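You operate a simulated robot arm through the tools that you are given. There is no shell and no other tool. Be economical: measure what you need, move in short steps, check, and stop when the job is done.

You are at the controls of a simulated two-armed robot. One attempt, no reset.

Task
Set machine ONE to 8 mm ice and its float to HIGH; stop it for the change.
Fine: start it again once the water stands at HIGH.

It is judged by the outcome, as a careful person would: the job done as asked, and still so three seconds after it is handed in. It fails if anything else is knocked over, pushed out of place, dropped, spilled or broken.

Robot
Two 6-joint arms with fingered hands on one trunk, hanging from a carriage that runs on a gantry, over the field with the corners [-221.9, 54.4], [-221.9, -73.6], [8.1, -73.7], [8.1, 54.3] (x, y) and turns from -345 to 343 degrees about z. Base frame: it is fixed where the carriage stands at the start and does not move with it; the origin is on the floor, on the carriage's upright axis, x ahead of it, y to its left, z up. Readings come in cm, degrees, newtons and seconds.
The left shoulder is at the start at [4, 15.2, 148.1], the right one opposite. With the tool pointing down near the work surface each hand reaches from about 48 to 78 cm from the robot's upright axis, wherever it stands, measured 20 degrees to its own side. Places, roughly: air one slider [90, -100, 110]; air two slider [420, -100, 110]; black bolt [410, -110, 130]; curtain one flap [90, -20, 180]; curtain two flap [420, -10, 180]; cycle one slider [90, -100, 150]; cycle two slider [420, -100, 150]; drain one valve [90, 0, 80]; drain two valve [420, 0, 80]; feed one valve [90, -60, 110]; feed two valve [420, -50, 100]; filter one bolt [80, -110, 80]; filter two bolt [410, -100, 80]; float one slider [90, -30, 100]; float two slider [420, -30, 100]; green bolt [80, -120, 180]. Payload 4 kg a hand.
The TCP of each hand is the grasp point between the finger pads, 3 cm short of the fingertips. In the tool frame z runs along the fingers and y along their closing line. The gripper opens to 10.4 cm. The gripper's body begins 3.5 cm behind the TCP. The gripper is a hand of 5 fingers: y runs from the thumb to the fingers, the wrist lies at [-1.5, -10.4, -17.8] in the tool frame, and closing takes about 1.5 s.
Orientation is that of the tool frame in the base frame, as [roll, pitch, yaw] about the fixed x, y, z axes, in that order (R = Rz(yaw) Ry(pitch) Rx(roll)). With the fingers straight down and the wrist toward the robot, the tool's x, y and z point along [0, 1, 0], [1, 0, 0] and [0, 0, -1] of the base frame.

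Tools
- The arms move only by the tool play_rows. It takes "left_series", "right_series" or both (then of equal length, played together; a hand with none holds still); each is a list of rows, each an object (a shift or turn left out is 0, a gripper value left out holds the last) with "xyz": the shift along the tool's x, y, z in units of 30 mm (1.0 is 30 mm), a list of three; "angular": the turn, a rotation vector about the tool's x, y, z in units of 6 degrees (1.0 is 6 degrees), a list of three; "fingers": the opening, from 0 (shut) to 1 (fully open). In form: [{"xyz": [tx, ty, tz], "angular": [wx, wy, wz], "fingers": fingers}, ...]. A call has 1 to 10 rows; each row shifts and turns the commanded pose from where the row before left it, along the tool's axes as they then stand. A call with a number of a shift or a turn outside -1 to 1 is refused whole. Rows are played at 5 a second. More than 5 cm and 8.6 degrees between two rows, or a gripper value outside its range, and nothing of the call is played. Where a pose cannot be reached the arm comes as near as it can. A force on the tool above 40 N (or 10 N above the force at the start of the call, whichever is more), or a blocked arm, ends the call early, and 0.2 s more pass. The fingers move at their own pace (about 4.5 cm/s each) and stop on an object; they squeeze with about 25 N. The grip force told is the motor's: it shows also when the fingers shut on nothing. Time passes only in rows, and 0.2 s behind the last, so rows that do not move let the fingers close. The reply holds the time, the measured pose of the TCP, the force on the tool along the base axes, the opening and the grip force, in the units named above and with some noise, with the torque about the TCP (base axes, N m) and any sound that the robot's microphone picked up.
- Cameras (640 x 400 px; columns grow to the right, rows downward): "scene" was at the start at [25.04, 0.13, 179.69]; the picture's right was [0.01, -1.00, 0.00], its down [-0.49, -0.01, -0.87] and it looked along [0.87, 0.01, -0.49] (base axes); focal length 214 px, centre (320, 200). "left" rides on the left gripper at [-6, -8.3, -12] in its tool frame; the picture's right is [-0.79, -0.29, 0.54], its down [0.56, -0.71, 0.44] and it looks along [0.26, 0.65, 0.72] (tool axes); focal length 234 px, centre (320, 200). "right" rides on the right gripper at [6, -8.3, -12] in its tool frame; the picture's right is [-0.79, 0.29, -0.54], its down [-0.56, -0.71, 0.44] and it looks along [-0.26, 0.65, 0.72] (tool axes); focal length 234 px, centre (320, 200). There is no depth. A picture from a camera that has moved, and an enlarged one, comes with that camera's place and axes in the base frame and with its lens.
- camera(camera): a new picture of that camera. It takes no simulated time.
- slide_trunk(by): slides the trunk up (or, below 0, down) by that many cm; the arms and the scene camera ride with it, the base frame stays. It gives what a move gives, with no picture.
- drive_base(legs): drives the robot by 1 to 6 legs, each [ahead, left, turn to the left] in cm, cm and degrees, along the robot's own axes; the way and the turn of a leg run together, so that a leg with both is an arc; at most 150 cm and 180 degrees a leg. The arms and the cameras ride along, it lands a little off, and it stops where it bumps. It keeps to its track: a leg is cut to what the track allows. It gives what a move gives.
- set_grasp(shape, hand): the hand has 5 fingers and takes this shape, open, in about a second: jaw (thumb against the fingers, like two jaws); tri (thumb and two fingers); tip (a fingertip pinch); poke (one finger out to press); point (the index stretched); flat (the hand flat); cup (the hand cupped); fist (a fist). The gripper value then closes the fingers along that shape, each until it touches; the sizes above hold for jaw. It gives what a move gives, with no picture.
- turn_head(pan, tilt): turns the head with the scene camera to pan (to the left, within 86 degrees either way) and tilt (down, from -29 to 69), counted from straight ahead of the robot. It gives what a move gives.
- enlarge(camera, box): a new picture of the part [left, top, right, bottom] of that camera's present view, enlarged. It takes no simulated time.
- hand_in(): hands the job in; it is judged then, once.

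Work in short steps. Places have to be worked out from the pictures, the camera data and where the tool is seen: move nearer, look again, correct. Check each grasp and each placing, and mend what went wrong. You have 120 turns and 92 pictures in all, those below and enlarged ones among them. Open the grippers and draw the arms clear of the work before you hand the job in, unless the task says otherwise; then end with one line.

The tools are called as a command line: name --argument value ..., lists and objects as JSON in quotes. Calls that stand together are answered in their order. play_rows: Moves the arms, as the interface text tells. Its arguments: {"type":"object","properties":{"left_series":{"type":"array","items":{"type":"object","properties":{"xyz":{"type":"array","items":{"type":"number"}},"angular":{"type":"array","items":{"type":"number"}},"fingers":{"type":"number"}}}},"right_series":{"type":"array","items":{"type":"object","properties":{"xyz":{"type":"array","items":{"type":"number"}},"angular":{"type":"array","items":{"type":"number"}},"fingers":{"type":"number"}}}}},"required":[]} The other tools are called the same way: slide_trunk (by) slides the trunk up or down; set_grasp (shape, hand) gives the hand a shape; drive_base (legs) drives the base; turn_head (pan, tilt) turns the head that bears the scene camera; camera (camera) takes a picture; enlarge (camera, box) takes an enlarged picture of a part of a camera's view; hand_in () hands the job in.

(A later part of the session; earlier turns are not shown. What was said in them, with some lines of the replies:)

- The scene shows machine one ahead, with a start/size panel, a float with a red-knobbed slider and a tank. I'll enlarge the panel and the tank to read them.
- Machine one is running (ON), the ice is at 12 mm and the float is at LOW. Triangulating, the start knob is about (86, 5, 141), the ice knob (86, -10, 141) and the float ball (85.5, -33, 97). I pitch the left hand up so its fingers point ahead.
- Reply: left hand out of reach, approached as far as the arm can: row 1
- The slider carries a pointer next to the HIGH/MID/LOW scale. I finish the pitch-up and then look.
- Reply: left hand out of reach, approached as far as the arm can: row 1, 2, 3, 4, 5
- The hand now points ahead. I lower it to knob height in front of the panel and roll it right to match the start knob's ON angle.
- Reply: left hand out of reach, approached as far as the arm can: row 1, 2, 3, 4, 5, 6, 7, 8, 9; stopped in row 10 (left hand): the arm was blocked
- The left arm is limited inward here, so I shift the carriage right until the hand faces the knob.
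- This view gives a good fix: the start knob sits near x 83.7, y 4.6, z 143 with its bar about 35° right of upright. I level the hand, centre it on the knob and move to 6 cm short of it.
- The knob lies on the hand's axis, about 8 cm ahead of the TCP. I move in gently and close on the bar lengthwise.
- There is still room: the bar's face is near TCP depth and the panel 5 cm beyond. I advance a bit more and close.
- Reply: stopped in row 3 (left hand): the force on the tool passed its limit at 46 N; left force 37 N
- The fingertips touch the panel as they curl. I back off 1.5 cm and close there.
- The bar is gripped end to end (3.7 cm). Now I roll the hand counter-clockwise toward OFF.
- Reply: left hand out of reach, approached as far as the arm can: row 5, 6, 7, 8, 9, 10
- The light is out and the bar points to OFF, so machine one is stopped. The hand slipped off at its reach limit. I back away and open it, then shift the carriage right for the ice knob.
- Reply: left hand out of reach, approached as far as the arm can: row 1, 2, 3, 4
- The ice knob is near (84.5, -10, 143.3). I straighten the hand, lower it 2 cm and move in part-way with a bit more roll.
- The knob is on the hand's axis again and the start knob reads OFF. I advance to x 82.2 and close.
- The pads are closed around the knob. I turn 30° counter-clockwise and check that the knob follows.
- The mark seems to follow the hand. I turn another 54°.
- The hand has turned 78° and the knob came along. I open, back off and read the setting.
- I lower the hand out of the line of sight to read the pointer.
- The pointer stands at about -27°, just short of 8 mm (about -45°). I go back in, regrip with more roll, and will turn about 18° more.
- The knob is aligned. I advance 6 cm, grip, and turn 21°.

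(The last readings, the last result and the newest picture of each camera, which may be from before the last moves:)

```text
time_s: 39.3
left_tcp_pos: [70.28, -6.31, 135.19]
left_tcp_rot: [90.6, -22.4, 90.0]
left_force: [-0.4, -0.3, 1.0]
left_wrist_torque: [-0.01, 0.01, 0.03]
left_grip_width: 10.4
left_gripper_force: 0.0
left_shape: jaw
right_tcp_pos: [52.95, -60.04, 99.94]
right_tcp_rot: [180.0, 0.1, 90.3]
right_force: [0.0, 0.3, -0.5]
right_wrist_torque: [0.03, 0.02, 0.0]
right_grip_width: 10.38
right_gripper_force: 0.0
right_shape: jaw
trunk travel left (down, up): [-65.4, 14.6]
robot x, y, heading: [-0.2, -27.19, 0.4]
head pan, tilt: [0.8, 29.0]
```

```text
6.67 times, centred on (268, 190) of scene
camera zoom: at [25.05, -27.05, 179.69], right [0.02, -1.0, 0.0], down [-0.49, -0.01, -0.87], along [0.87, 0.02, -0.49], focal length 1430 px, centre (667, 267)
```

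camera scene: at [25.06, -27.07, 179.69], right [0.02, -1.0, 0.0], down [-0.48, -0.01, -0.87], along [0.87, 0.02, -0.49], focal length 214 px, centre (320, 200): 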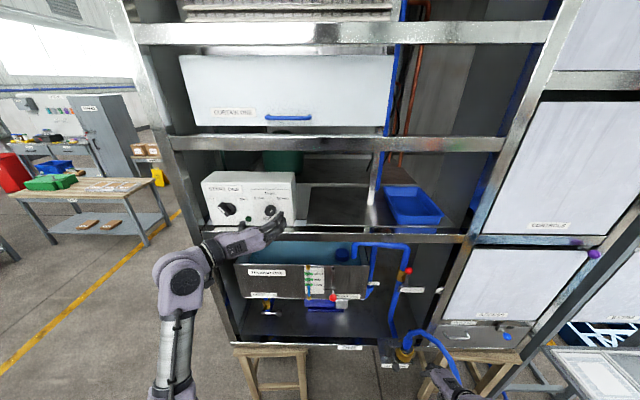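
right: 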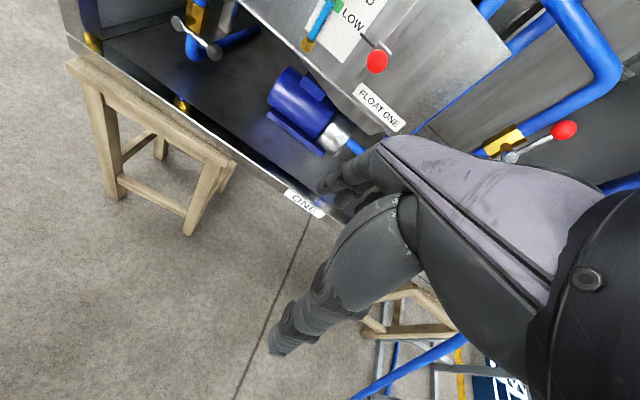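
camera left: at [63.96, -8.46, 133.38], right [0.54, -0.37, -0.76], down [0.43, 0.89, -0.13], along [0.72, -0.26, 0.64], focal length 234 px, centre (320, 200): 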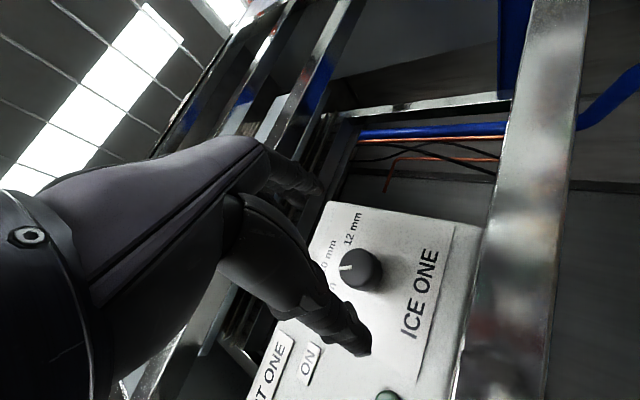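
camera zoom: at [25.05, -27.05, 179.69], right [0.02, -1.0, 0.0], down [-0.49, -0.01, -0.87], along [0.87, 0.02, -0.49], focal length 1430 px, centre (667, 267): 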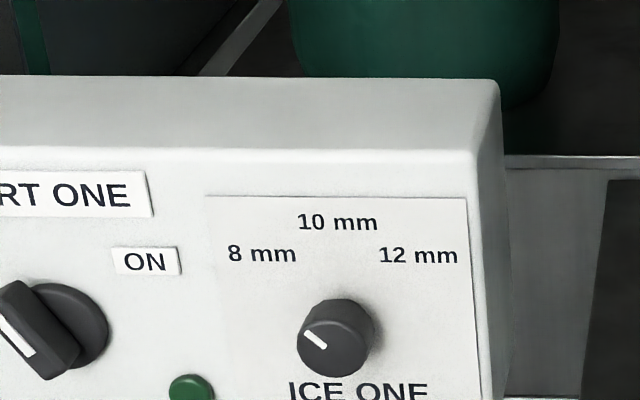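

The pointer now stands at about -50°, mirroring where 12 mm was, so ice is at 8 mm. Next is the float with the right hand: I shift the carriage left, lower the trunk and pitch the right hand forward.

drive_base --legs '[[0, 13, 0]]'

play_rows --right_series '[{"angular": [-1, 0, 0]}, {"angular": [-1, 0, 0]}, {"angular": [-1, 0, 0]}, {"angular": [-1, 0, 0]}, {"angular": [-1, 0, 0]}, {"angular": [-1, 0, 0]}, {"angular": [-1, 0, 0]}, {"angular": [-1, 0, 0]}, {"angular": [-1, 0, 0]}, {"angular": [-1, 0, 0]}]' --left_series '[{"xyz": [0, 0, -1]}, {"xyz": [0, 0, -1]}, {}, {}, {}, {}, {}, {}, {}, {}]'

slide_trunk --by -25

camera --camera "scene"

```text
time_s: 40.5
left_tcp_pos: [70.39, 6.21, 135.25]
left_tcp_rot: [90.5, -22.4, 89.9]
left_force: [-0.1, -0.1, 0.2]
left_wrist_torque: [0.02, -0.02, -0.05]
left_grip_width: 10.37
left_gripper_force: 0.1
left_shape: jaw
right_tcp_pos: [52.8, -47.45, 99.83]
right_tcp_rot: [-180.0, 0.0, 90.3]
right_force: [-0.6, 0.1, 0.6]
right_wrist_torque: [-0.01, 0.02, -0.03]
right_grip_width: 10.37
right_gripper_force: 0.0
right_shape: jaw
trunk travel left (down, up): [-65.4, 14.6]
robot x, y, heading: [0.01, -14.32, 0.1]
head pan, tilt: [0.8, 29.0]
```

```text
time_s: 42.7
left_tcp_pos: [64.25, 6.08, 135.05]
left_tcp_rot: [90.5, -22.4, 89.9]
left_force: [0.4, 0.1, -1.1]
left_wrist_torque: [0.04, 0.0, 0.04]
left_grip_width: 10.39
left_gripper_force: 0.0
left_shape: jaw
right_tcp_pos: [52.47, -49.67, 102.42]
right_tcp_rot: [124.8, 0.4, 84.6]
right_force: [0.0, 0.0, -0.1]
right_wrist_torque: [-0.01, 0.03, -0.01]
right_grip_width: 10.39
right_gripper_force: 0.1
right_shape: jaw
right hand out of reach, approached as far as the arm can: row 9, 10
trunk travel left (down, up): [-65.4, 14.6]
robot x, y, heading: [0.04, -14.96, 0.3]
head pan, tilt: [0.8, 29.0]
```

```text
time_s: 45.3
left_tcp_pos: [64.36, 6.01, 110.06]
left_tcp_rot: [90.5, -22.3, 89.9]
left_force: [-0.2, -0.5, -0.1]
left_wrist_torque: [-0.02, -0.01, 0.0]
left_grip_width: 10.39
left_gripper_force: 0.1
left_shape: jaw
right_tcp_pos: [52.33, -49.8, 77.35]
right_tcp_rot: [124.9, 0.4, 84.7]
right_force: [-0.1, -0.5, -0.2]
right_wrist_torque: [-0.03, 0.0, -0.02]
right_grip_width: 10.39
right_gripper_force: 0.0
right_shape: jaw
trunk travel left (down, up): [-40.4, 39.6]
robot x, y, heading: [0.24, -14.45, 0.4]
head pan, tilt: [0.8, 29.0]
```

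```text
59 pictures are left
camera scene: at [24.99, -14.37, 154.69], right [0.02, -1.0, 0.0], down [-0.48, -0.01, -0.87], along [0.87, 0.02, -0.49], focal length 214 px, centre (320, 200)
```

scene: 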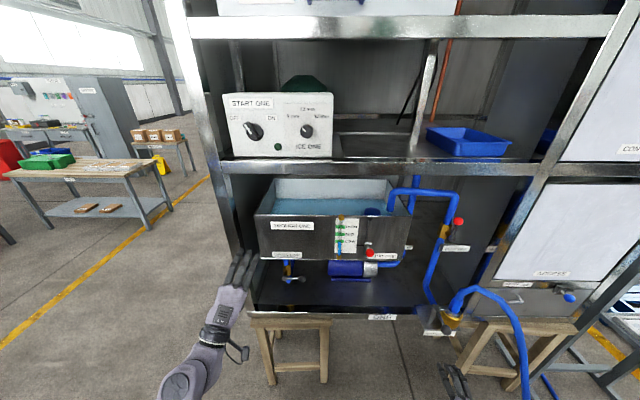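

Good view of the whole machine. I raise the right hand back to float height, then finish pitching it.

play_rows --right_series '[{"xyz": [0, 0.82, -0.57]}, {"xyz": [0, 0.82, -0.57]}, {"xyz": [0, 0.82, -0.57]}, {"xyz": [0, 0.82, -0.57]}, {"xyz": [0, 0.82, -0.57]}, {"angular": [-1, 0, 0]}, {"angular": [-1, 0, 0]}, {"angular": [-1, 0, 0]}, {"angular": [-1, 0, 0]}, {"angular": [-1, 0, 0]}]'

enlarge --camera "scene" --box '[310, 190, 438, 270]'

enlarge --camera "scene" --box '[215, 90, 343, 170]'

```text
time_s: 47.5
left_tcp_pos: [64.39, 6.0, 110.21]
left_tcp_rot: [90.5, -22.4, 89.7]
left_force: [-0.2, 0.8, 0.7]
left_wrist_torque: [0.0, -0.02, 0.0]
left_grip_width: 10.38
left_gripper_force: 0.0
left_shape: jaw
right_tcp_pos: [52.34, -50.18, 91.48]
right_tcp_rot: [94.7, 0.3, 85.0]
right_force: [-0.3, -0.1, 0.4]
right_wrist_torque: [-0.02, 0.02, 0.0]
right_grip_width: 10.37
right_gripper_force: 0.1
right_shape: jaw
right hand out of reach, approached as far as the arm can: row 1
trunk travel left (down, up): [-40.4, 39.6]
robot x, y, heading: [0.05, -14.42, 0.4]
head pan, tilt: [0.8, 29.0]
```

```text
5.00 times, centred on (374, 230) of scene
camera zoom: at [24.99, -14.38, 154.7], right [0.02, -1.0, 0.0], down [-0.48, -0.01, -0.87], along [0.87, 0.02, -0.48], focal length 1072 px, centre (50, 50)
```

zoom: 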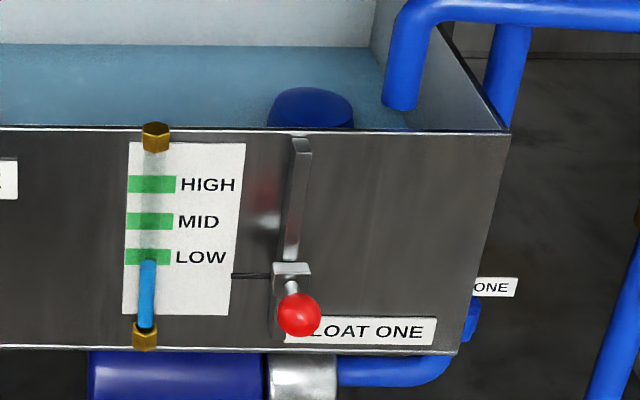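

```text
5.00 times, centred on (279, 130) of scene
camera zoom: at [24.99, -14.38, 154.7], right [0.02, -1.0, 0.0], down [-0.48, -0.01, -0.87], along [0.87, 0.02, -0.48], focal length 1072 px, centre (525, 550)
```

zoom: 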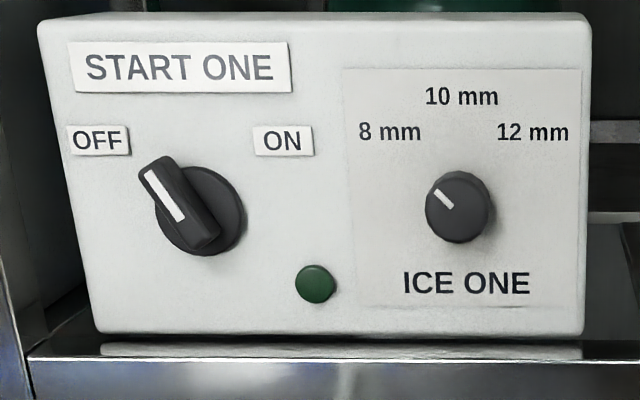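

Float slider pointer is level with LOW (or slightly under). Before going on, I zoom in on the ice knob to read its angle better.

enlarge --camera "scene" --box '[284, 105, 332, 153]'

```text
8.33 times, centred on (308, 129) of scene
camera zoom: at [24.99, -14.38, 154.7], right [0.02, -1.0, 0.0], down [-0.48, -0.01, -0.87], along [0.87, 0.02, -0.48], focal length 1787 px, centre (420, 792)
```

zoom: 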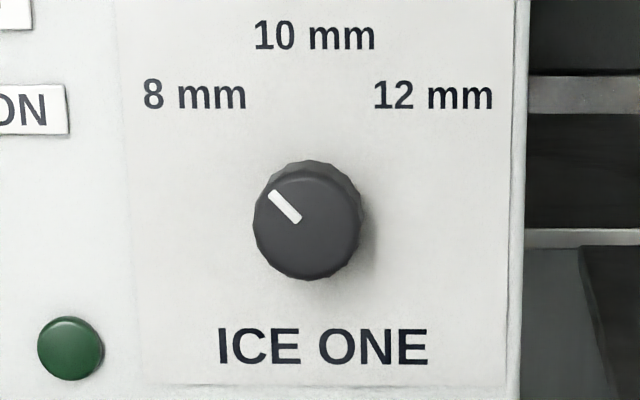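

The ice pointer reads about -45°, right at 8 mm. Now the right hand: straighten it, roll it 30° inward, and shift the carriage left a bit so it comes nearer the float's line.

play_rows --right_series '[{"angular": [-0.78, 0.83, 0]}, {"angular": [0, 0, -1]}, {"angular": [0, 0, -1]}, {"angular": [0, 0, -1]}, {"angular": [0, 0, -1]}, {"angular": [0, 0, -1]}]'

drive_base --legs '[[0, 10, 0]]'

camera --camera "right"

camera --camera "scene"

```text
time_s: 48.9
left_tcp_pos: [64.32, 6.02, 110.02]
left_tcp_rot: [90.5, -22.3, 89.8]
left_force: [0.1, 0.0, 0.4]
left_wrist_torque: [0.02, 0.02, 0.02]
left_grip_width: 10.37
left_gripper_force: 0.1
left_shape: jaw
right_tcp_pos: [52.5, -50.16, 91.37]
right_tcp_rot: [90.3, 30.2, 90.0]
right_force: [0.4, 0.0, 0.3]
right_wrist_torque: [0.01, -0.04, 0.0]
right_grip_width: 10.38
right_gripper_force: 0.0
right_shape: jaw
trunk travel left (down, up): [-40.4, 39.6]
robot x, y, heading: [-0.29, -14.33, 0.4]
head pan, tilt: [0.8, 29.0]
```

```text
time_s: 50.0
left_tcp_pos: [64.25, 15.61, 110.08]
left_tcp_rot: [90.6, -22.4, 89.6]
left_force: [-0.4, -0.1, 0.4]
left_wrist_torque: [-0.04, -0.03, 0.0]
left_grip_width: 10.37
left_gripper_force: 0.2
left_shape: jaw
right_tcp_pos: [52.27, -40.47, 91.3]
right_tcp_rot: [90.3, 30.0, 89.8]
right_force: [0.4, 0.1, 0.3]
right_wrist_torque: [-0.01, -0.02, -0.05]
right_grip_width: 10.39
right_gripper_force: 0.2
right_shape: jaw
trunk travel left (down, up): [-40.4, 39.6]
robot x, y, heading: [-0.17, -4.96, 0.2]
head pan, tilt: [0.8, 29.0]
```

```text
55 pictures are left
camera right: at [40.37, -39.27, 81.02], right [-0.54, -0.53, 0.65], down [0.43, -0.84, -0.33], along [0.72, 0.1, 0.69], focal length 234 px, centre (320, 200)
```

right: 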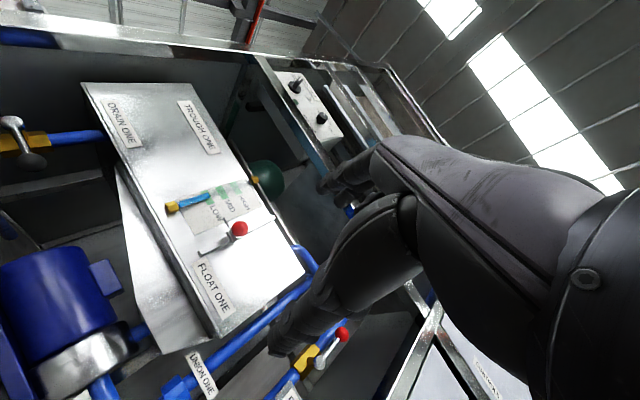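

```text
54 pictures are left
camera scene: at [24.95, -4.67, 154.69], right [0.02, -1.0, 0.0], down [-0.49, -0.01, -0.87], along [0.87, 0.02, -0.49], focal length 214 px, centre (320, 200)
```

scene: 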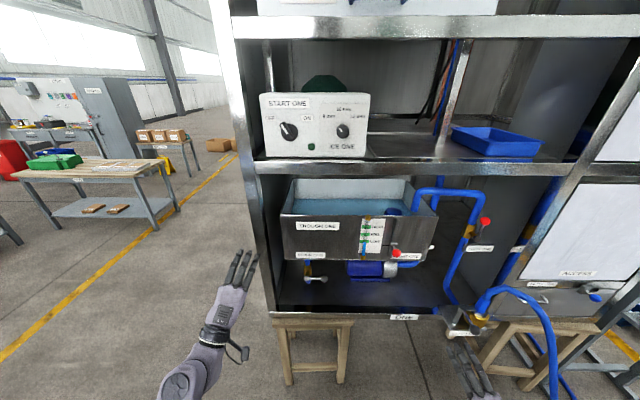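

The ball is consistently placed at about (83.5, -31.2, 100.3). I bring the right hand onto its line and approach to about 7 cm short.

play_rows --right_series '[{"xyz": [0.237, 0.83, 0.8]}, {"xyz": [0.237, 0.83, 0.8]}, {"xyz": [0.237, 0.83, 0.8]}, {"xyz": [0.237, 0.83, 0.8]}, {"xyz": [0.237, 0.83, 0.8]}, {"xyz": [0, 0, 1]}, {"xyz": [0, 0, 1]}, {"xyz": [0, 0, 1]}, {"xyz": [0, 0, 1]}]'

camera --camera "right"

enlarge --camera "scene" --box '[340, 190, 468, 270]'

```text
time_s: 52.0
left_tcp_pos: [64.47, 15.6, 110.16]
left_tcp_rot: [90.5, -22.2, 89.7]
left_force: [0.5, -0.1, 0.1]
left_wrist_torque: [-0.02, 0.01, -0.02]
left_grip_width: 10.38
left_gripper_force: 0.0
left_shape: jaw
right_tcp_pos: [76.5, -31.27, 100.49]
right_tcp_rot: [90.2, 30.0, 89.6]
right_force: [0.4, 0.1, 0.7]
right_wrist_torque: [0.02, -0.02, -0.02]
right_grip_width: 10.37
right_gripper_force: 0.0
right_shape: jaw
trunk travel left (down, up): [-40.4, 39.6]
robot x, y, heading: [-0.21, -4.76, -0.1]
head pan, tilt: [0.8, 29.0]
```

```text
53 pictures are left
camera right: at [64.54, -30.06, 90.13], right [-0.54, -0.53, 0.65], down [0.43, -0.84, -0.33], along [0.72, 0.1, 0.69], focal length 234 px, centre (320, 200)
```

right: 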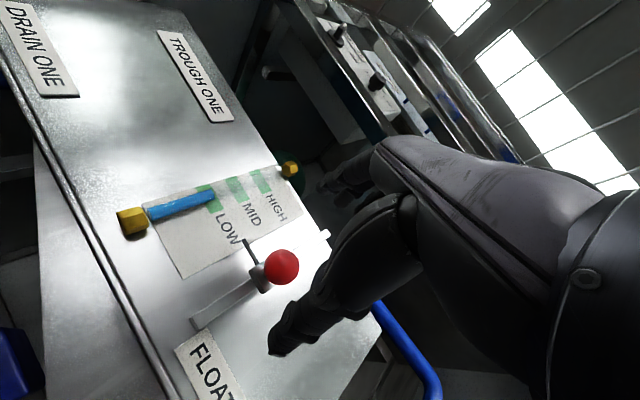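

```text
5.00 times, centred on (404, 230) of scene
camera zoom: at [25.03, -4.72, 154.71], right [0.02, -1.0, 0.0], down [-0.48, -0.01, -0.87], along [0.87, 0.02, -0.48], focal length 1072 px, centre (-100, 50)
```

zoom: 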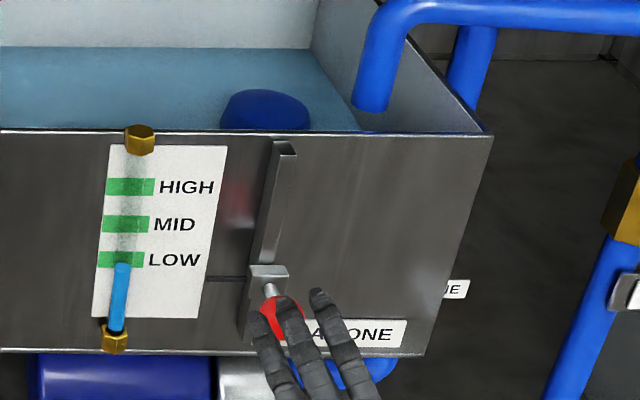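

The ball is on the hand's axis. I advance 6.5 cm and close on it.

play_rows --right_series '[{"xyz": [0, 0, 1]}, {"xyz": [0, 0, 0.7]}, {"xyz": [0, 0, 0.4]}, {"fingers": 0.4}, {"fingers": 0.0}, {"fingers": 0.0}, {"fingers": 0.0}, {"fingers": 0.0}, {"fingers": 0.0}, {"fingers": 0.0}]'

camera --camera "right"

enlarge --camera "scene" --box '[340, 190, 468, 270]'

```text
time_s: 54.2
left_tcp_pos: [64.38, 15.57, 110.07]
left_tcp_rot: [90.6, -22.4, 89.6]
left_force: [-0.7, 0.5, 0.5]
left_wrist_torque: [0.01, 0.0, -0.01]
left_grip_width: 10.38
left_gripper_force: 0.0
left_shape: jaw
right_tcp_pos: [79.06, -31.09, 100.46]
right_tcp_rot: [90.3, 30.1, 89.7]
right_force: [0.2, 0.4, 0.1]
right_wrist_torque: [0.02, 0.0, 0.01]
right_grip_width: 0.0
right_gripper_force: 21.7
right_shape: jaw
right hand out of reach, approached as far as the arm can: row 1, 2, 3
trunk travel left (down, up): [-40.4, 39.6]
robot x, y, heading: [-0.45, -5.44, 0.4]
head pan, tilt: [0.8, 29.0]
```

```text
51 pictures are left
camera right: at [67.0, -29.9, 90.18], right [-0.54, -0.53, 0.65], down [0.43, -0.84, -0.33], along [0.72, 0.1, 0.69], focal length 234 px, centre (320, 200)
```

right: 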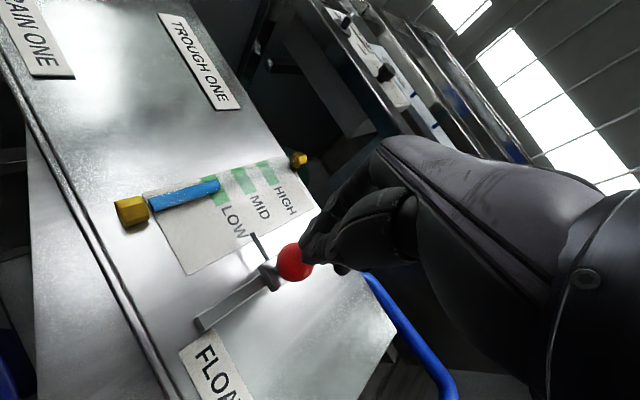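

```text
5.00 times, centred on (404, 230) of scene
camera zoom: at [24.95, -4.71, 154.69], right [0.02, -1.0, 0.0], down [-0.49, -0.01, -0.87], along [0.87, 0.02, -0.49], focal length 1072 px, centre (-100, 50)
```

zoom: 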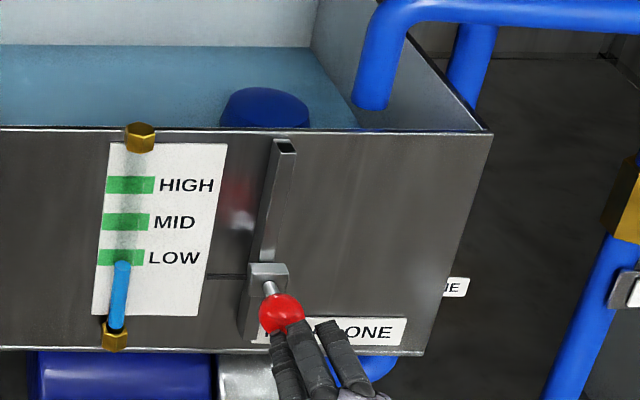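

The arm ran out of reach at x 79 and closed in front of the ball without moving it. I back off, open, then drive the carriage ahead.

play_rows --right_series '[{"xyz": [0, 0, -1]}, {"xyz": [0, 0, -1]}, {"fingers": 1}, {"fingers": 1}, {"fingers": 1}, {"fingers": 1}, {"fingers": 1}]'

drive_base --legs '[[5.5, 0, 0]]'

camera --camera "right"

```text
time_s: 55.9
left_tcp_pos: [64.32, 15.61, 109.99]
left_tcp_rot: [90.6, -22.3, 89.7]
left_force: [-0.2, -0.3, -0.2]
left_wrist_torque: [-0.02, -0.03, 0.03]
left_grip_width: 10.38
left_gripper_force: 0.0
left_shape: jaw
right_tcp_pos: [73.18, -31.15, 100.44]
right_tcp_rot: [90.3, 30.1, 89.7]
right_force: [0.2, -0.4, 0.0]
right_wrist_torque: [0.03, -0.02, 0.03]
right_grip_width: 10.36
right_gripper_force: 0.2
right_shape: jaw
trunk travel left (down, up): [-40.4, 39.6]
robot x, y, heading: [-0.34, -5.07, 0.1]
head pan, tilt: [0.8, 29.0]
```

```text
time_s: 56.8
left_tcp_pos: [69.96, 15.49, 110.16]
left_tcp_rot: [90.5, -22.3, 89.6]
left_force: [0.7, -0.3, 0.1]
left_wrist_torque: [0.02, 0.0, -0.01]
left_grip_width: 10.38
left_gripper_force: 0.1
left_shape: jaw
right_tcp_pos: [78.91, -31.14, 100.54]
right_tcp_rot: [90.2, 30.1, 89.7]
right_force: [0.4, -0.8, 0.1]
right_wrist_torque: [0.0, 0.03, -0.02]
right_grip_width: 10.37
right_gripper_force: 0.0
right_shape: jaw
trunk travel left (down, up): [-40.4, 39.6]
robot x, y, heading: [5.44, -4.78, 0.2]
head pan, tilt: [0.8, 29.0]
```

```text
49 pictures are left
camera right: at [66.92, -29.9, 90.18], right [-0.54, -0.53, 0.65], down [0.43, -0.84, -0.33], along [0.72, 0.1, 0.69], focal length 234 px, centre (320, 200)
```

right: 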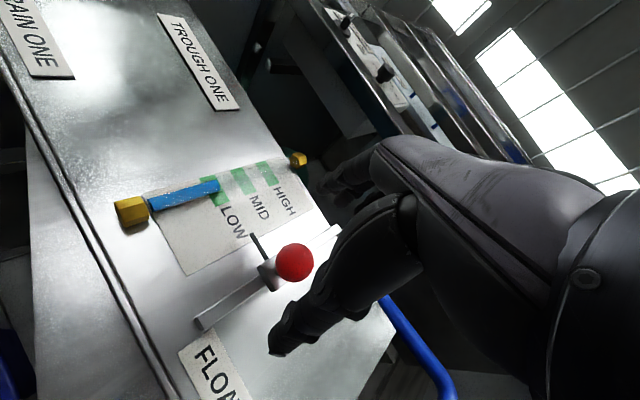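

The ball is still on the axis, 5 cm ahead. I advance 4.7 cm and close.

play_rows --right_series '[{"xyz": [0, 0, 0.8]}, {"xyz": [0, 0, 0.5]}, {"xyz": [0, 0, 0.27]}, {"fingers": 0.4}, {"fingers": 0.0}, {"fingers": 0.0}, {"fingers": 0.0}, {"fingers": 0.0}, {"fingers": 0.0}, {"fingers": 0.0}]'

camera --camera "right"

```text
time_s: 59.0
left_tcp_pos: [70.0, 15.5, 110.04]
left_tcp_rot: [90.5, -22.3, 89.6]
left_force: [-1.0, -0.3, 0.0]
left_wrist_torque: [-0.01, 0.0, -0.01]
left_grip_width: 10.39
left_gripper_force: 0.0
left_shape: jaw
right_tcp_pos: [83.42, -31.2, 100.53]
right_tcp_rot: [90.3, 30.1, 89.8]
right_force: [10.6, -2.3, -4.0]
right_wrist_torque: [0.01, -0.02, -0.01]
right_grip_width: 1.59
right_gripper_force: 24.7
right_shape: jaw
trunk travel left (down, up): [-40.4, 39.6]
robot x, y, heading: [5.55, -4.87, 0.2]
head pan, tilt: [0.8, 29.0]
```

```text
48 pictures are left
camera right: at [71.51, -30.08, 90.14], right [-0.54, -0.53, 0.65], down [0.43, -0.84, -0.33], along [0.72, 0.1, 0.69], focal length 234 px, centre (320, 200)
```

right: 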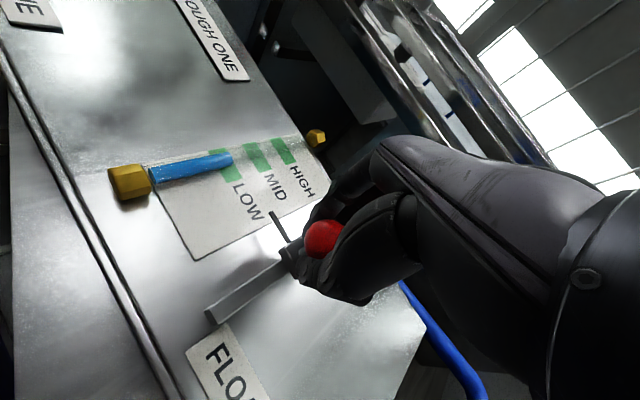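

The fingers are around the ball and stem. I lift it 6.5 cm slowly.

play_rows --right_series '[{"xyz": [-0.18, 0.315, 0]}, {"xyz": [-0.18, 0.315, 0]}, {"xyz": [-0.18, 0.315, 0]}, {"xyz": [-0.18, 0.315, 0]}, {"xyz": [-0.18, 0.315, 0]}, {"xyz": [-0.18, 0.315, 0]}]'

camera --camera "right"

enlarge --camera "scene" --box '[340, 190, 468, 270]'

```text
time_s: 60.4
left_tcp_pos: [69.94, 15.36, 110.18]
left_tcp_rot: [90.5, -22.2, 89.7]
left_force: [-0.6, 0.0, 0.5]
left_wrist_torque: [-0.03, 0.02, -0.01]
left_grip_width: 10.4
left_gripper_force: 0.1
left_shape: jaw
right_tcp_pos: [83.58, -31.25, 107.02]
right_tcp_rot: [90.2, 30.1, 89.5]
right_force: [8.2, -9.1, -4.2]
right_wrist_torque: [0.03, 0.01, -0.13]
right_grip_width: 1.62
right_gripper_force: 25.2
right_shape: jaw
trunk travel left (down, up): [-40.4, 39.6]
robot x, y, heading: [5.67, -4.87, -0.1]
head pan, tilt: [0.8, 29.0]
```

```text
47 pictures are left
camera right: at [71.58, -29.99, 96.72], right [-0.54, -0.53, 0.65], down [0.43, -0.84, -0.33], along [0.72, 0.1, 0.69], focal length 234 px, centre (320, 200)
```

right: 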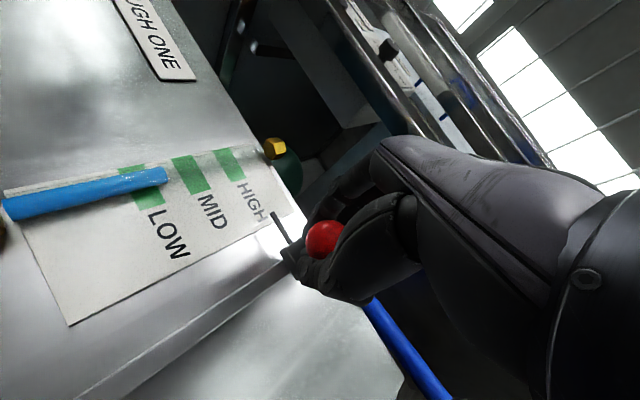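

```text
5.00 times, centred on (404, 230) of scene
camera zoom: at [30.52, -4.8, 154.71], right [0.02, -1.0, 0.0], down [-0.48, -0.01, -0.87], along [0.87, 0.01, -0.48], focal length 1072 px, centre (-100, 50)
```

zoom: 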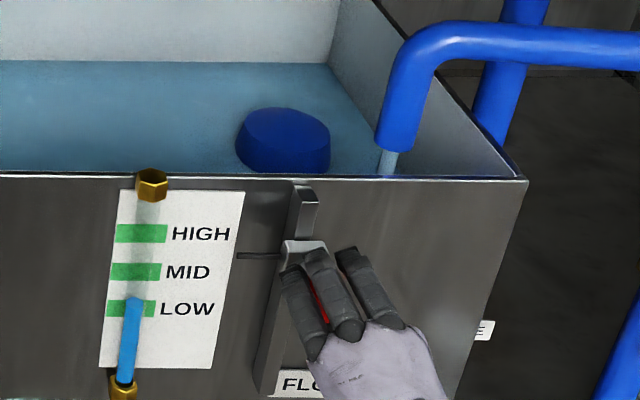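

The pointer now sits relative to HIGH exactly as it did to LOW, and water is running in. I release, back away, and watch whether the slider stays.

play_rows --right_series '[{"fingers": 1}, {"fingers": 1}, {"fingers": 1}, {"fingers": 1}, {"fingers": 1}, {"fingers": 1}, {"xyz": [0, 0, -1]}, {"xyz": [0, 0, -1]}, {"xyz": [0, 0, -1]}, {"xyz": [0, 0, -1]}]'

play_rows --right_series '[{"xyz": [0, -1, -1]}, {"xyz": [0, -1, -1]}, {"xyz": [0, -1, -1]}, {}, {}, {}, {}, {}, {}, {}]'

enlarge --camera "scene" --box '[340, 190, 468, 270]'

```text
time_s: 62.6
left_tcp_pos: [69.74, 15.59, 110.11]
left_tcp_rot: [90.6, -22.3, 89.7]
left_force: [0.5, 1.0, 0.3]
left_wrist_torque: [-0.03, -0.03, 0.02]
left_grip_width: 10.38
left_gripper_force: 0.1
left_shape: jaw
right_tcp_pos: [71.14, -31.14, 106.99]
right_tcp_rot: [90.3, 30.0, 89.9]
right_force: [-0.2, 0.4, 0.4]
right_wrist_torque: [0.02, -0.02, 0.01]
right_grip_width: 10.4
right_gripper_force: 0.2
right_shape: jaw
trunk travel left (down, up): [-40.4, 39.6]
robot x, y, heading: [5.22, -5.06, -0.2]
head pan, tilt: [0.8, 29.0]
```

```text
time_s: 64.8
left_tcp_pos: [69.87, 15.46, 110.07]
left_tcp_rot: [90.5, -22.4, 89.7]
left_force: [-1.0, -0.5, 0.3]
left_wrist_torque: [-0.03, 0.0, 0.0]
left_grip_width: 10.38
left_gripper_force: 0.1
left_shape: jaw
right_tcp_pos: [62.09, -35.4, 99.22]
right_tcp_rot: [90.2, 30.1, 89.7]
right_force: [0.3, 0.4, -0.8]
right_wrist_torque: [0.02, -0.03, -0.03]
right_grip_width: 10.38
right_gripper_force: 0.1
right_shape: jaw
trunk travel left (down, up): [-40.4, 39.6]
robot x, y, heading: [5.82, -5.09, 0.2]
head pan, tilt: [0.8, 29.0]
```

```text
5.00 times, centred on (404, 230) of scene
camera zoom: at [30.47, -4.71, 154.69], right [0.02, -1.0, 0.0], down [-0.49, -0.01, -0.87], along [0.87, 0.01, -0.49], focal length 1072 px, centre (-100, 50)
```

zoom: 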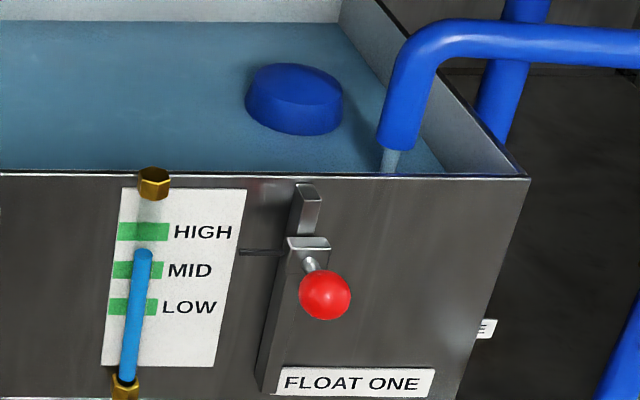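

The slider holds at HIGH and the water is already past MID. Meanwhile I back up, shift right and raise the trunk to bring the left hand to the start knob.

drive_base --legs '[[-5, 0, 0], [0, -8, 0]]'

slide_trunk --by 25

enlarge --camera "scene" --box '[300, 220, 460, 320]'

```text
time_s: 66.4
left_tcp_pos: [65.05, 7.2, 110.16]
left_tcp_rot: [90.6, -22.3, 89.5]
left_force: [-0.2, -0.4, 0.2]
left_wrist_torque: [-0.01, -0.01, -0.01]
left_grip_width: 10.4
left_gripper_force: 0.0
left_shape: jaw
right_tcp_pos: [57.29, -43.72, 99.16]
right_tcp_rot: [90.2, 30.1, 89.6]
right_force: [-0.2, -0.8, 0.0]
right_wrist_torque: [0.0, 0.02, 0.02]
right_grip_width: 10.38
right_gripper_force: 0.1
right_shape: jaw
trunk travel left (down, up): [-40.4, 39.6]
robot x, y, heading: [0.28, -12.97, 0.1]
head pan, tilt: [0.8, 29.0]
```

```text
time_s: 69.0
left_tcp_pos: [65.0, 7.25, 135.03]
left_tcp_rot: [90.6, -22.3, 89.5]
left_force: [0.1, -0.2, -0.5]
left_wrist_torque: [0.0, -0.01, 0.03]
left_grip_width: 10.39
left_gripper_force: 0.0
left_shape: jaw
right_tcp_pos: [57.3, -43.63, 124.16]
right_tcp_rot: [90.2, 30.1, 89.6]
right_force: [-0.4, -0.3, 0.3]
right_wrist_torque: [0.03, 0.02, 0.01]
right_grip_width: 10.36
right_gripper_force: 0.1
right_shape: jaw
trunk travel left (down, up): [-65.4, 14.6]
robot x, y, heading: [0.49, -12.72, 0.2]
head pan, tilt: [0.8, 29.0]
```

```text
4.00 times, centred on (380, 270) of scene
camera zoom: at [25.63, -12.88, 179.68], right [0.02, -1.0, 0.0], down [-0.49, -0.01, -0.87], along [0.87, 0.01, -0.49], focal length 858 px, centre (80, -80)
```

zoom: 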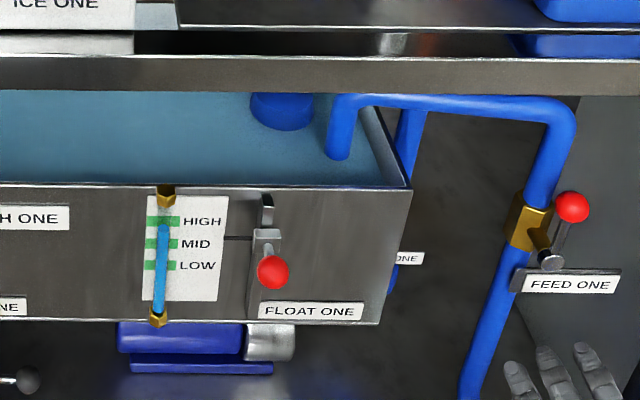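

The water gauge is now at HIGH. I roll the left hand to about 49° right, so it closes across the bar, and bring it to the start knob.

play_rows --left_series '[{"angular": [0, 0, 0.9]}, {"angular": [0, 0, 0.9]}, {"angular": [0, 0, 0.9]}, {"angular": [0, 0, 0.9]}, {"angular": [0, 0, 0.9]}, {"xyz": [0.49, 0.81, 0.6]}, {"xyz": [0.49, 0.81, 1]}, {"xyz": [0.49, 0.81, 1]}, {"xyz": [0, 0, 1]}]'

camera --camera "left"

enlarge --camera "scene" --box '[220, 160, 348, 240]'

```text
time_s: 71.0
left_tcp_pos: [75.89, 4.74, 143.1]
left_tcp_rot: [90.8, -49.3, 89.2]
left_force: [-0.4, 0.4, -0.9]
left_wrist_torque: [-0.01, -0.03, -0.03]
left_grip_width: 10.41
left_gripper_force: 0.2
left_shape: jaw
right_tcp_pos: [57.33, -43.67, 124.17]
right_tcp_rot: [90.3, 30.2, 89.7]
right_force: [0.7, 0.2, -0.2]
right_wrist_torque: [-0.03, 0.01, -0.01]
right_grip_width: 10.36
right_gripper_force: 0.1
right_shape: jaw
trunk travel left (down, up): [-65.4, 14.6]
robot x, y, heading: [0.64, -12.88, 0.0]
head pan, tilt: [0.8, 29.0]
```

```text
43 pictures are left
camera left: at [63.77, 7.21, 133.24], right [0.53, -0.3, -0.79], down [0.44, 0.9, -0.04], along [0.72, -0.33, 0.61], focal length 234 px, centre (320, 200)
```

left: 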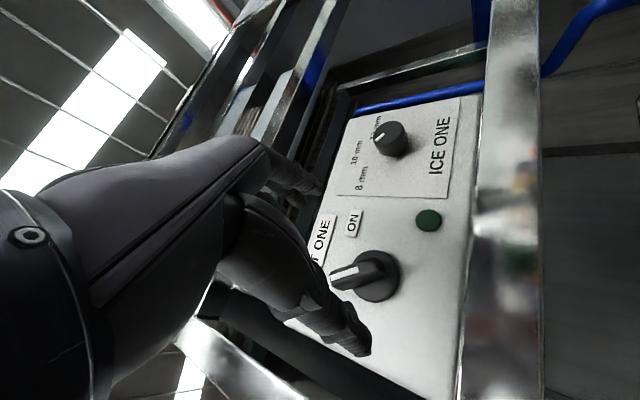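

```text
5.00 times, centred on (284, 200) of scene
camera zoom: at [25.65, -12.87, 179.69], right [0.02, -1.0, 0.0], down [-0.48, -0.01, -0.87], along [0.87, 0.01, -0.48], focal length 1072 px, centre (500, 200)
```

zoom: 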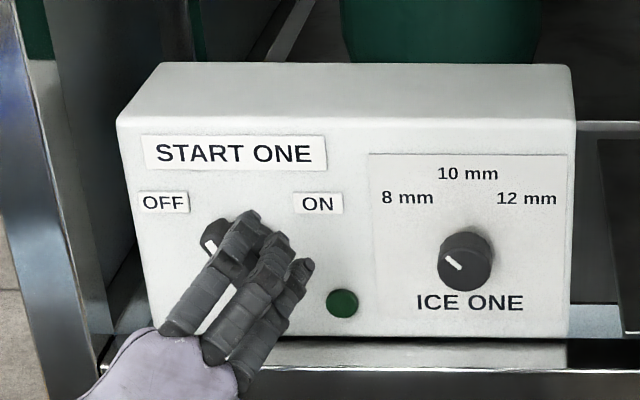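

The closing line is across the bar. I advance 6.2 cm, close, and take one more look at the gauge before turning.

play_rows --left_series '[{"xyz": [0, 0, 1]}, {"xyz": [0, 0, 0.7]}, {"xyz": [0, 0, 0.35]}, {"fingers": 0.4}, {"fingers": 0.0}, {"fingers": 0.0}, {"fingers": 0.0}, {"fingers": 0.0}, {"fingers": 0.0}, {"fingers": 0.0}]'

camera --camera "left"

enlarge --camera "scene" --box '[320, 240, 400, 290]'

```text
time_s: 73.2
left_tcp_pos: [82.08, 4.52, 143.02]
left_tcp_rot: [90.9, -49.3, 89.0]
left_force: [1.9, -0.3, -0.9]
left_wrist_torque: [0.1, -0.02, 0.0]
left_grip_width: 1.13
left_gripper_force: 24.7
left_shape: jaw
right_tcp_pos: [57.34, -43.65, 124.23]
right_tcp_rot: [90.2, 30.1, 89.6]
right_force: [-0.2, 0.2, 0.2]
right_wrist_torque: [-0.01, 0.02, 0.0]
right_grip_width: 10.39
right_gripper_force: 0.0
right_shape: jaw
trunk travel left (down, up): [-65.4, 14.6]
robot x, y, heading: [0.76, -13.22, 0.1]
head pan, tilt: [0.8, 29.0]
```

```text
41 pictures are left
camera left: at [69.94, 7.14, 133.06], right [0.53, -0.3, -0.79], down [0.44, 0.9, -0.04], along [0.72, -0.33, 0.61], focal length 234 px, centre (320, 200)
```

left: 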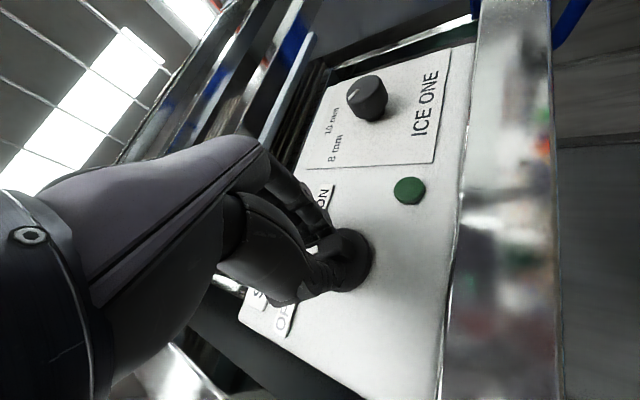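

```text
8.00 times, centred on (360, 265) of scene
camera zoom: at [25.64, -12.88, 179.69], right [0.02, -1.0, 0.0], down [-0.48, -0.01, -0.87], along [0.87, 0.01, -0.49], focal length 1716 px, centre (0, -320)
```

zoom: 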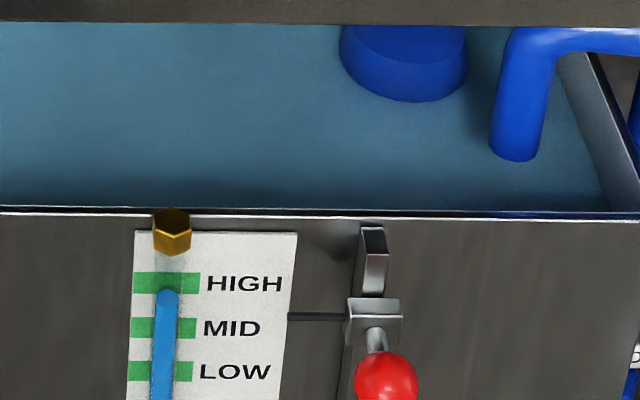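

Inflow has stopped, and the water stands at HIGH just as it stood at LOW before. I turn the bar clockwise toward ON.

play_rows --left_series '[{"angular": [0, 0, 1]}, {"angular": [0, 0, 1]}, {"angular": [0, 0, 1]}, {"angular": [0, 0, 1]}, {"angular": [0, 0, 1]}, {"angular": [0, 0, 1]}, {"angular": [0, 0, 1]}, {"angular": [0, 0, 1]}, {"angular": [0, 0, 1]}, {"angular": [0, 0, 1]}]'

camera --camera "left"

enlarge --camera "scene" --box '[220, 160, 348, 240]'

```text
time_s: 75.4
left_tcp_pos: [81.97, 4.53, 142.9]
left_tcp_rot: [-91.6, -70.6, -88.8]
left_force: [1.1, -9.1, -0.4]
left_wrist_torque: [-0.05, 0.01, -0.28]
left_grip_width: 1.03
left_gripper_force: 25.0
left_shape: jaw
right_tcp_pos: [57.27, -43.8, 124.19]
right_tcp_rot: [90.2, 30.2, 89.6]
right_force: [0.8, -0.7, -0.3]
right_wrist_torque: [-0.01, -0.01, 0.01]
right_grip_width: 10.39
right_gripper_force: 0.0
right_shape: jaw
trunk travel left (down, up): [-65.4, 14.6]
robot x, y, heading: [0.56, -13.1, 0.1]
head pan, tilt: [0.8, 29.0]
```

```text
39 pictures are left
camera left: at [70.02, 14.54, 140.08], right [0.54, 0.53, -0.65], down [0.45, 0.48, 0.76], along [0.71, -0.7, 0.02], focal length 234 px, centre (320, 200)
```

left: 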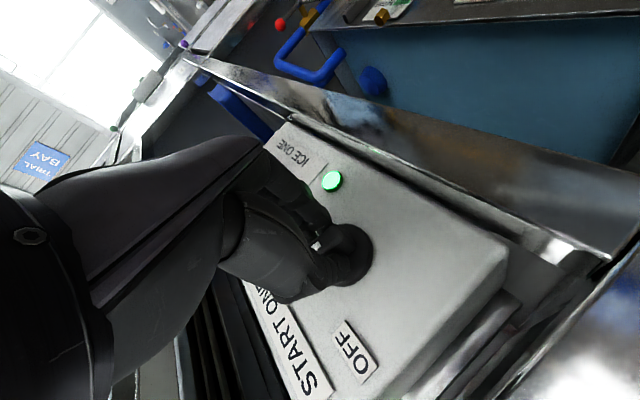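

```text
5.00 times, centred on (284, 200) of scene
camera zoom: at [25.63, -12.93, 179.69], right [0.02, -1.0, 0.0], down [-0.49, -0.01, -0.87], along [0.87, 0.01, -0.49], focal length 1072 px, centre (500, 200)
```

zoom: 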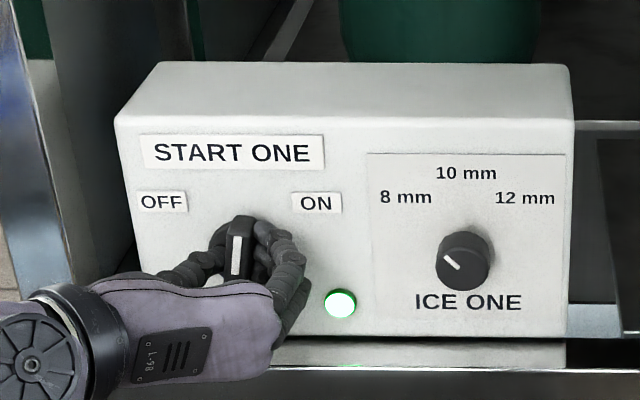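

The light is on but the bar isn't fully at ON yet. I turn it about 27° more.

play_rows --left_series '[{"angular": [0, 0, 0.9]}, {"angular": [0, 0, 0.9]}, {"angular": [0, 0, 0.9]}, {"angular": [0, 0, 0.9]}, {"angular": [0, 0, 0.9]}]'

enlarge --camera "scene" --box '[220, 160, 348, 240]'

```text
time_s: 76.6
left_tcp_pos: [82.03, 4.29, 142.92]
left_tcp_rot: [-90.7, -43.7, -89.9]
left_force: [-4.9, -12.1, -1.8]
left_wrist_torque: [-0.27, 0.25, -0.4]
left_grip_width: 1.01
left_gripper_force: 25.2
left_shape: jaw
right_tcp_pos: [57.3, -43.86, 124.18]
right_tcp_rot: [90.3, 30.2, 89.6]
right_force: [0.1, 1.0, 0.8]
right_wrist_torque: [0.01, 0.0, 0.01]
right_grip_width: 10.41
right_gripper_force: 0.0
right_shape: jaw
trunk travel left (down, up): [-65.4, 14.6]
robot x, y, heading: [0.66, -13.07, -0.1]
head pan, tilt: [0.8, 29.0]
```

```text
5.00 times, centred on (284, 200) of scene
camera zoom: at [25.6, -12.94, 179.67], right [0.02, -1.0, 0.0], down [-0.49, -0.01, -0.87], along [0.87, 0.01, -0.49], focal length 1072 px, centre (500, 200)
```

zoom: 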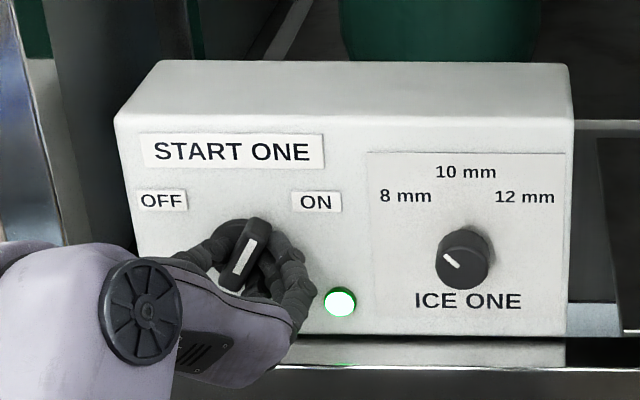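

The bar is at about 32°; originally it stood nearer 38°. I nudge 7° more, then release and back off.

play_rows --left_series '[{"angular": [0, 0, 0.6]}, {"angular": [0, 0, 0.6]}, {}, {"fingers": 1}, {"fingers": 1}, {"fingers": 1}, {"fingers": 1}, {"fingers": 1}]'

play_rows --left_series '[{"xyz": [0, 0, -1]}, {"xyz": [0, 0, -1]}, {"xyz": [0, 0, -1]}, {"xyz": [0, 0, -1]}, {"xyz": [0, 0, -1]}, {"xyz": [-0.7, 0.7, 0]}, {"xyz": [-0.7, 0.7, 0]}]'

camera --camera "scene"

enlarge --camera "scene" --box '[220, 160, 348, 240]'

```text
time_s: 78.4
left_tcp_pos: [82.07, 4.71, 142.95]
left_tcp_rot: [-90.6, -36.5, -89.9]
left_force: [0.2, -0.9, 0.7]
left_wrist_torque: [-0.02, -0.06, 0.0]
left_grip_width: 10.34
left_gripper_force: 0.0
left_shape: jaw
right_tcp_pos: [57.33, -43.73, 124.14]
right_tcp_rot: [90.2, 30.2, 89.7]
right_force: [0.0, -0.4, 0.2]
right_wrist_torque: [-0.02, 0.02, 0.0]
right_grip_width: 10.39
right_gripper_force: 0.1
right_shape: jaw
trunk travel left (down, up): [-65.4, 14.6]
robot x, y, heading: [0.79, -13.12, -0.1]
head pan, tilt: [0.8, 29.0]
```

```text
time_s: 80.0
left_tcp_pos: [66.93, 5.72, 137.44]
left_tcp_rot: [-90.6, -36.5, -89.9]
left_force: [-0.8, 0.1, 0.4]
left_wrist_torque: [-0.02, 0.01, -0.01]
left_grip_width: 10.36
left_gripper_force: 0.1
left_shape: jaw
right_tcp_pos: [57.28, -43.7, 124.17]
right_tcp_rot: [90.3, 30.1, 89.8]
right_force: [0.2, 0.4, 0.5]
right_wrist_torque: [0.0, -0.01, 0.0]
right_grip_width: 10.4
right_gripper_force: 0.1
right_shape: jaw
trunk travel left (down, up): [-65.4, 14.6]
robot x, y, heading: [0.3, -13.05, 0.3]
head pan, tilt: [0.8, 29.0]
```

```text
36 pictures are left
camera scene: at [25.63, -12.88, 179.69], right [0.02, -1.0, 0.0], down [-0.49, -0.01, -0.87], along [0.87, 0.01, -0.49], focal length 214 px, centre (320, 200)
```

scene: 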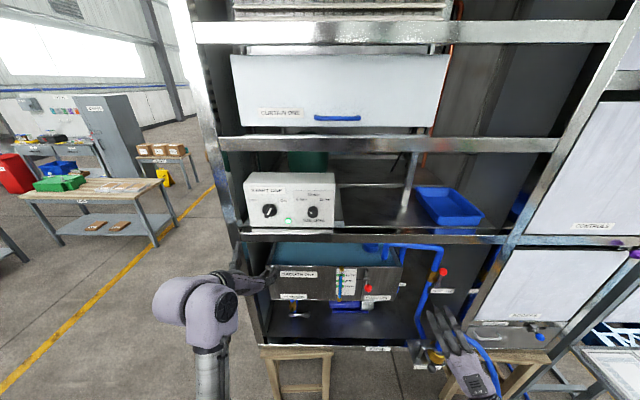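

```text
5.00 times, centred on (284, 200) of scene
camera zoom: at [25.63, -12.88, 179.69], right [0.02, -1.0, 0.0], down [-0.49, -0.01, -0.87], along [0.87, 0.01, -0.49], focal length 1072 px, centre (500, 200)
```

zoom: 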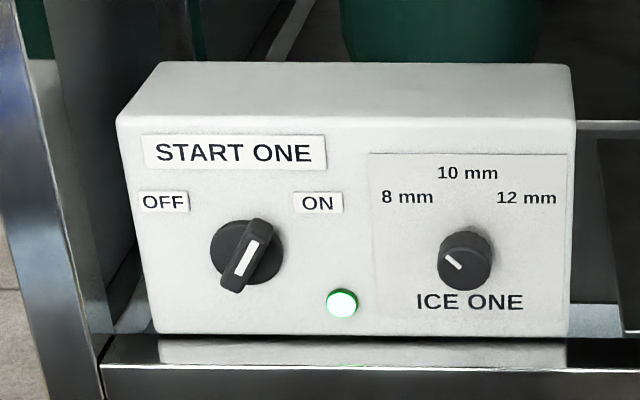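

The light is lit and the bar is at ON. I drive back to the starting spot so I can compare angles in the same view as at the start.

drive_base --legs '[[0, 13, 0]]'

enlarge --camera "scene" --box '[270, 160, 400, 240]'

enlarge --camera "scene" --box '[280, 230, 500, 360]'

```text
time_s: 81.2
left_tcp_pos: [66.93, 18.33, 137.44]
left_tcp_rot: [-90.7, -36.6, -89.8]
left_force: [0.6, -0.3, -0.2]
left_wrist_torque: [0.01, -0.03, -0.01]
left_grip_width: 10.38
left_gripper_force: 0.1
left_shape: jaw
right_tcp_pos: [57.39, -31.05, 124.11]
right_tcp_rot: [90.2, 30.1, 89.8]
right_force: [0.2, 0.0, -0.9]
right_wrist_torque: [-0.02, 0.0, 0.0]
right_grip_width: 10.39
right_gripper_force: 0.1
right_shape: jaw
trunk travel left (down, up): [-65.4, 14.6]
robot x, y, heading: [0.63, -0.41, 0.2]
head pan, tilt: [0.8, 29.0]
```

```text
4.92 times, centred on (335, 200) of scene
camera zoom: at [25.62, -0.25, 179.69], right [0.02, -1.0, 0.0], down [-0.49, -0.01, -0.87], along [0.87, 0.01, -0.49], focal length 1056 px, centre (246, 200)
```

zoom: 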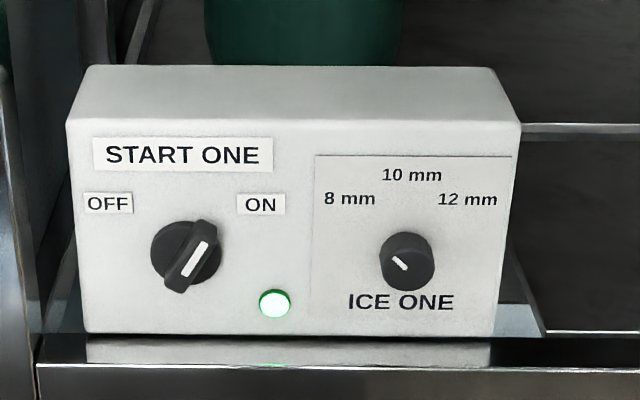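

```text
2.91 times, centred on (390, 295) of scene
camera zoom: at [25.62, -0.25, 179.69], right [0.02, -1.0, 0.0], down [-0.49, -0.01, -0.87], along [0.87, 0.01, -0.49], focal length 624 px, centre (116, -76)
```

zoom: 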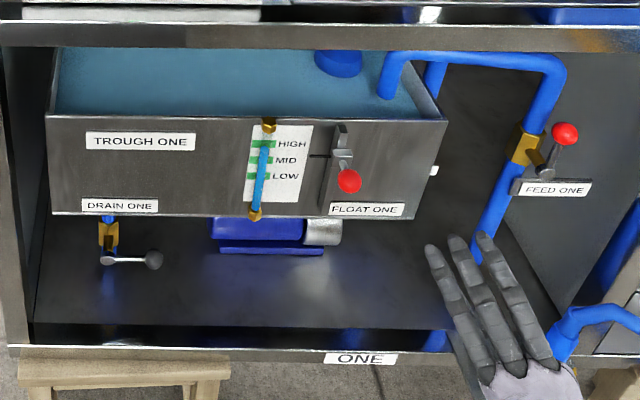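

In the same view as at the start, the knob is at ON with the light lit, ice mirrors its old setting at 8 mm, and the float and water are both at HIGH. I draw the arms clear by backing the carriage off, then hand in.

drive_base --legs '[[-20, 0, 0]]'

camera --camera "scene"

```text
time_s: 82.9
left_tcp_pos: [46.41, 18.34, 137.48]
left_tcp_rot: [-90.7, -36.5, -89.5]
left_force: [0.2, -0.2, 0.3]
left_wrist_torque: [0.01, 0.01, -0.01]
left_grip_width: 10.39
left_gripper_force: 0.1
left_shape: jaw
right_tcp_pos: [37.03, -30.99, 124.23]
right_tcp_rot: [90.3, 30.0, 90.1]
right_force: [-0.3, 0.4, 0.7]
right_wrist_torque: [-0.02, 0.0, -0.03]
right_grip_width: 10.37
right_gripper_force: 0.1
right_shape: jaw
trunk travel left (down, up): [-65.4, 14.6]
robot x, y, heading: [-19.67, -0.46, 0.2]
head pan, tilt: [0.8, 29.0]
```

```text
32 pictures are left
camera scene: at [5.16, -0.27, 179.68], right [0.02, -1.0, 0.0], down [-0.49, -0.01, -0.87], along [0.87, 0.02, -0.49], focal length 214 px, centre (320, 200)
```

scene: 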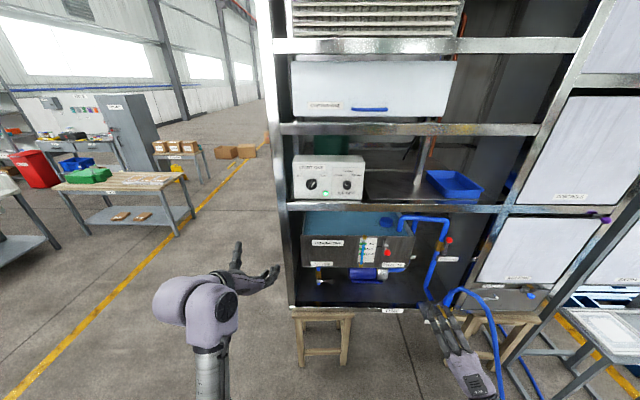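

Everything is in place, the machine is running and both arms are clear, so I hand the job in.

hand_in

```text
The job is handed in.
```

Machine ONE was stopped, its ice set to 8 mm and its float moved to HIGH; once the water stood at HIGH I started it again, and its light was on when I handed in.
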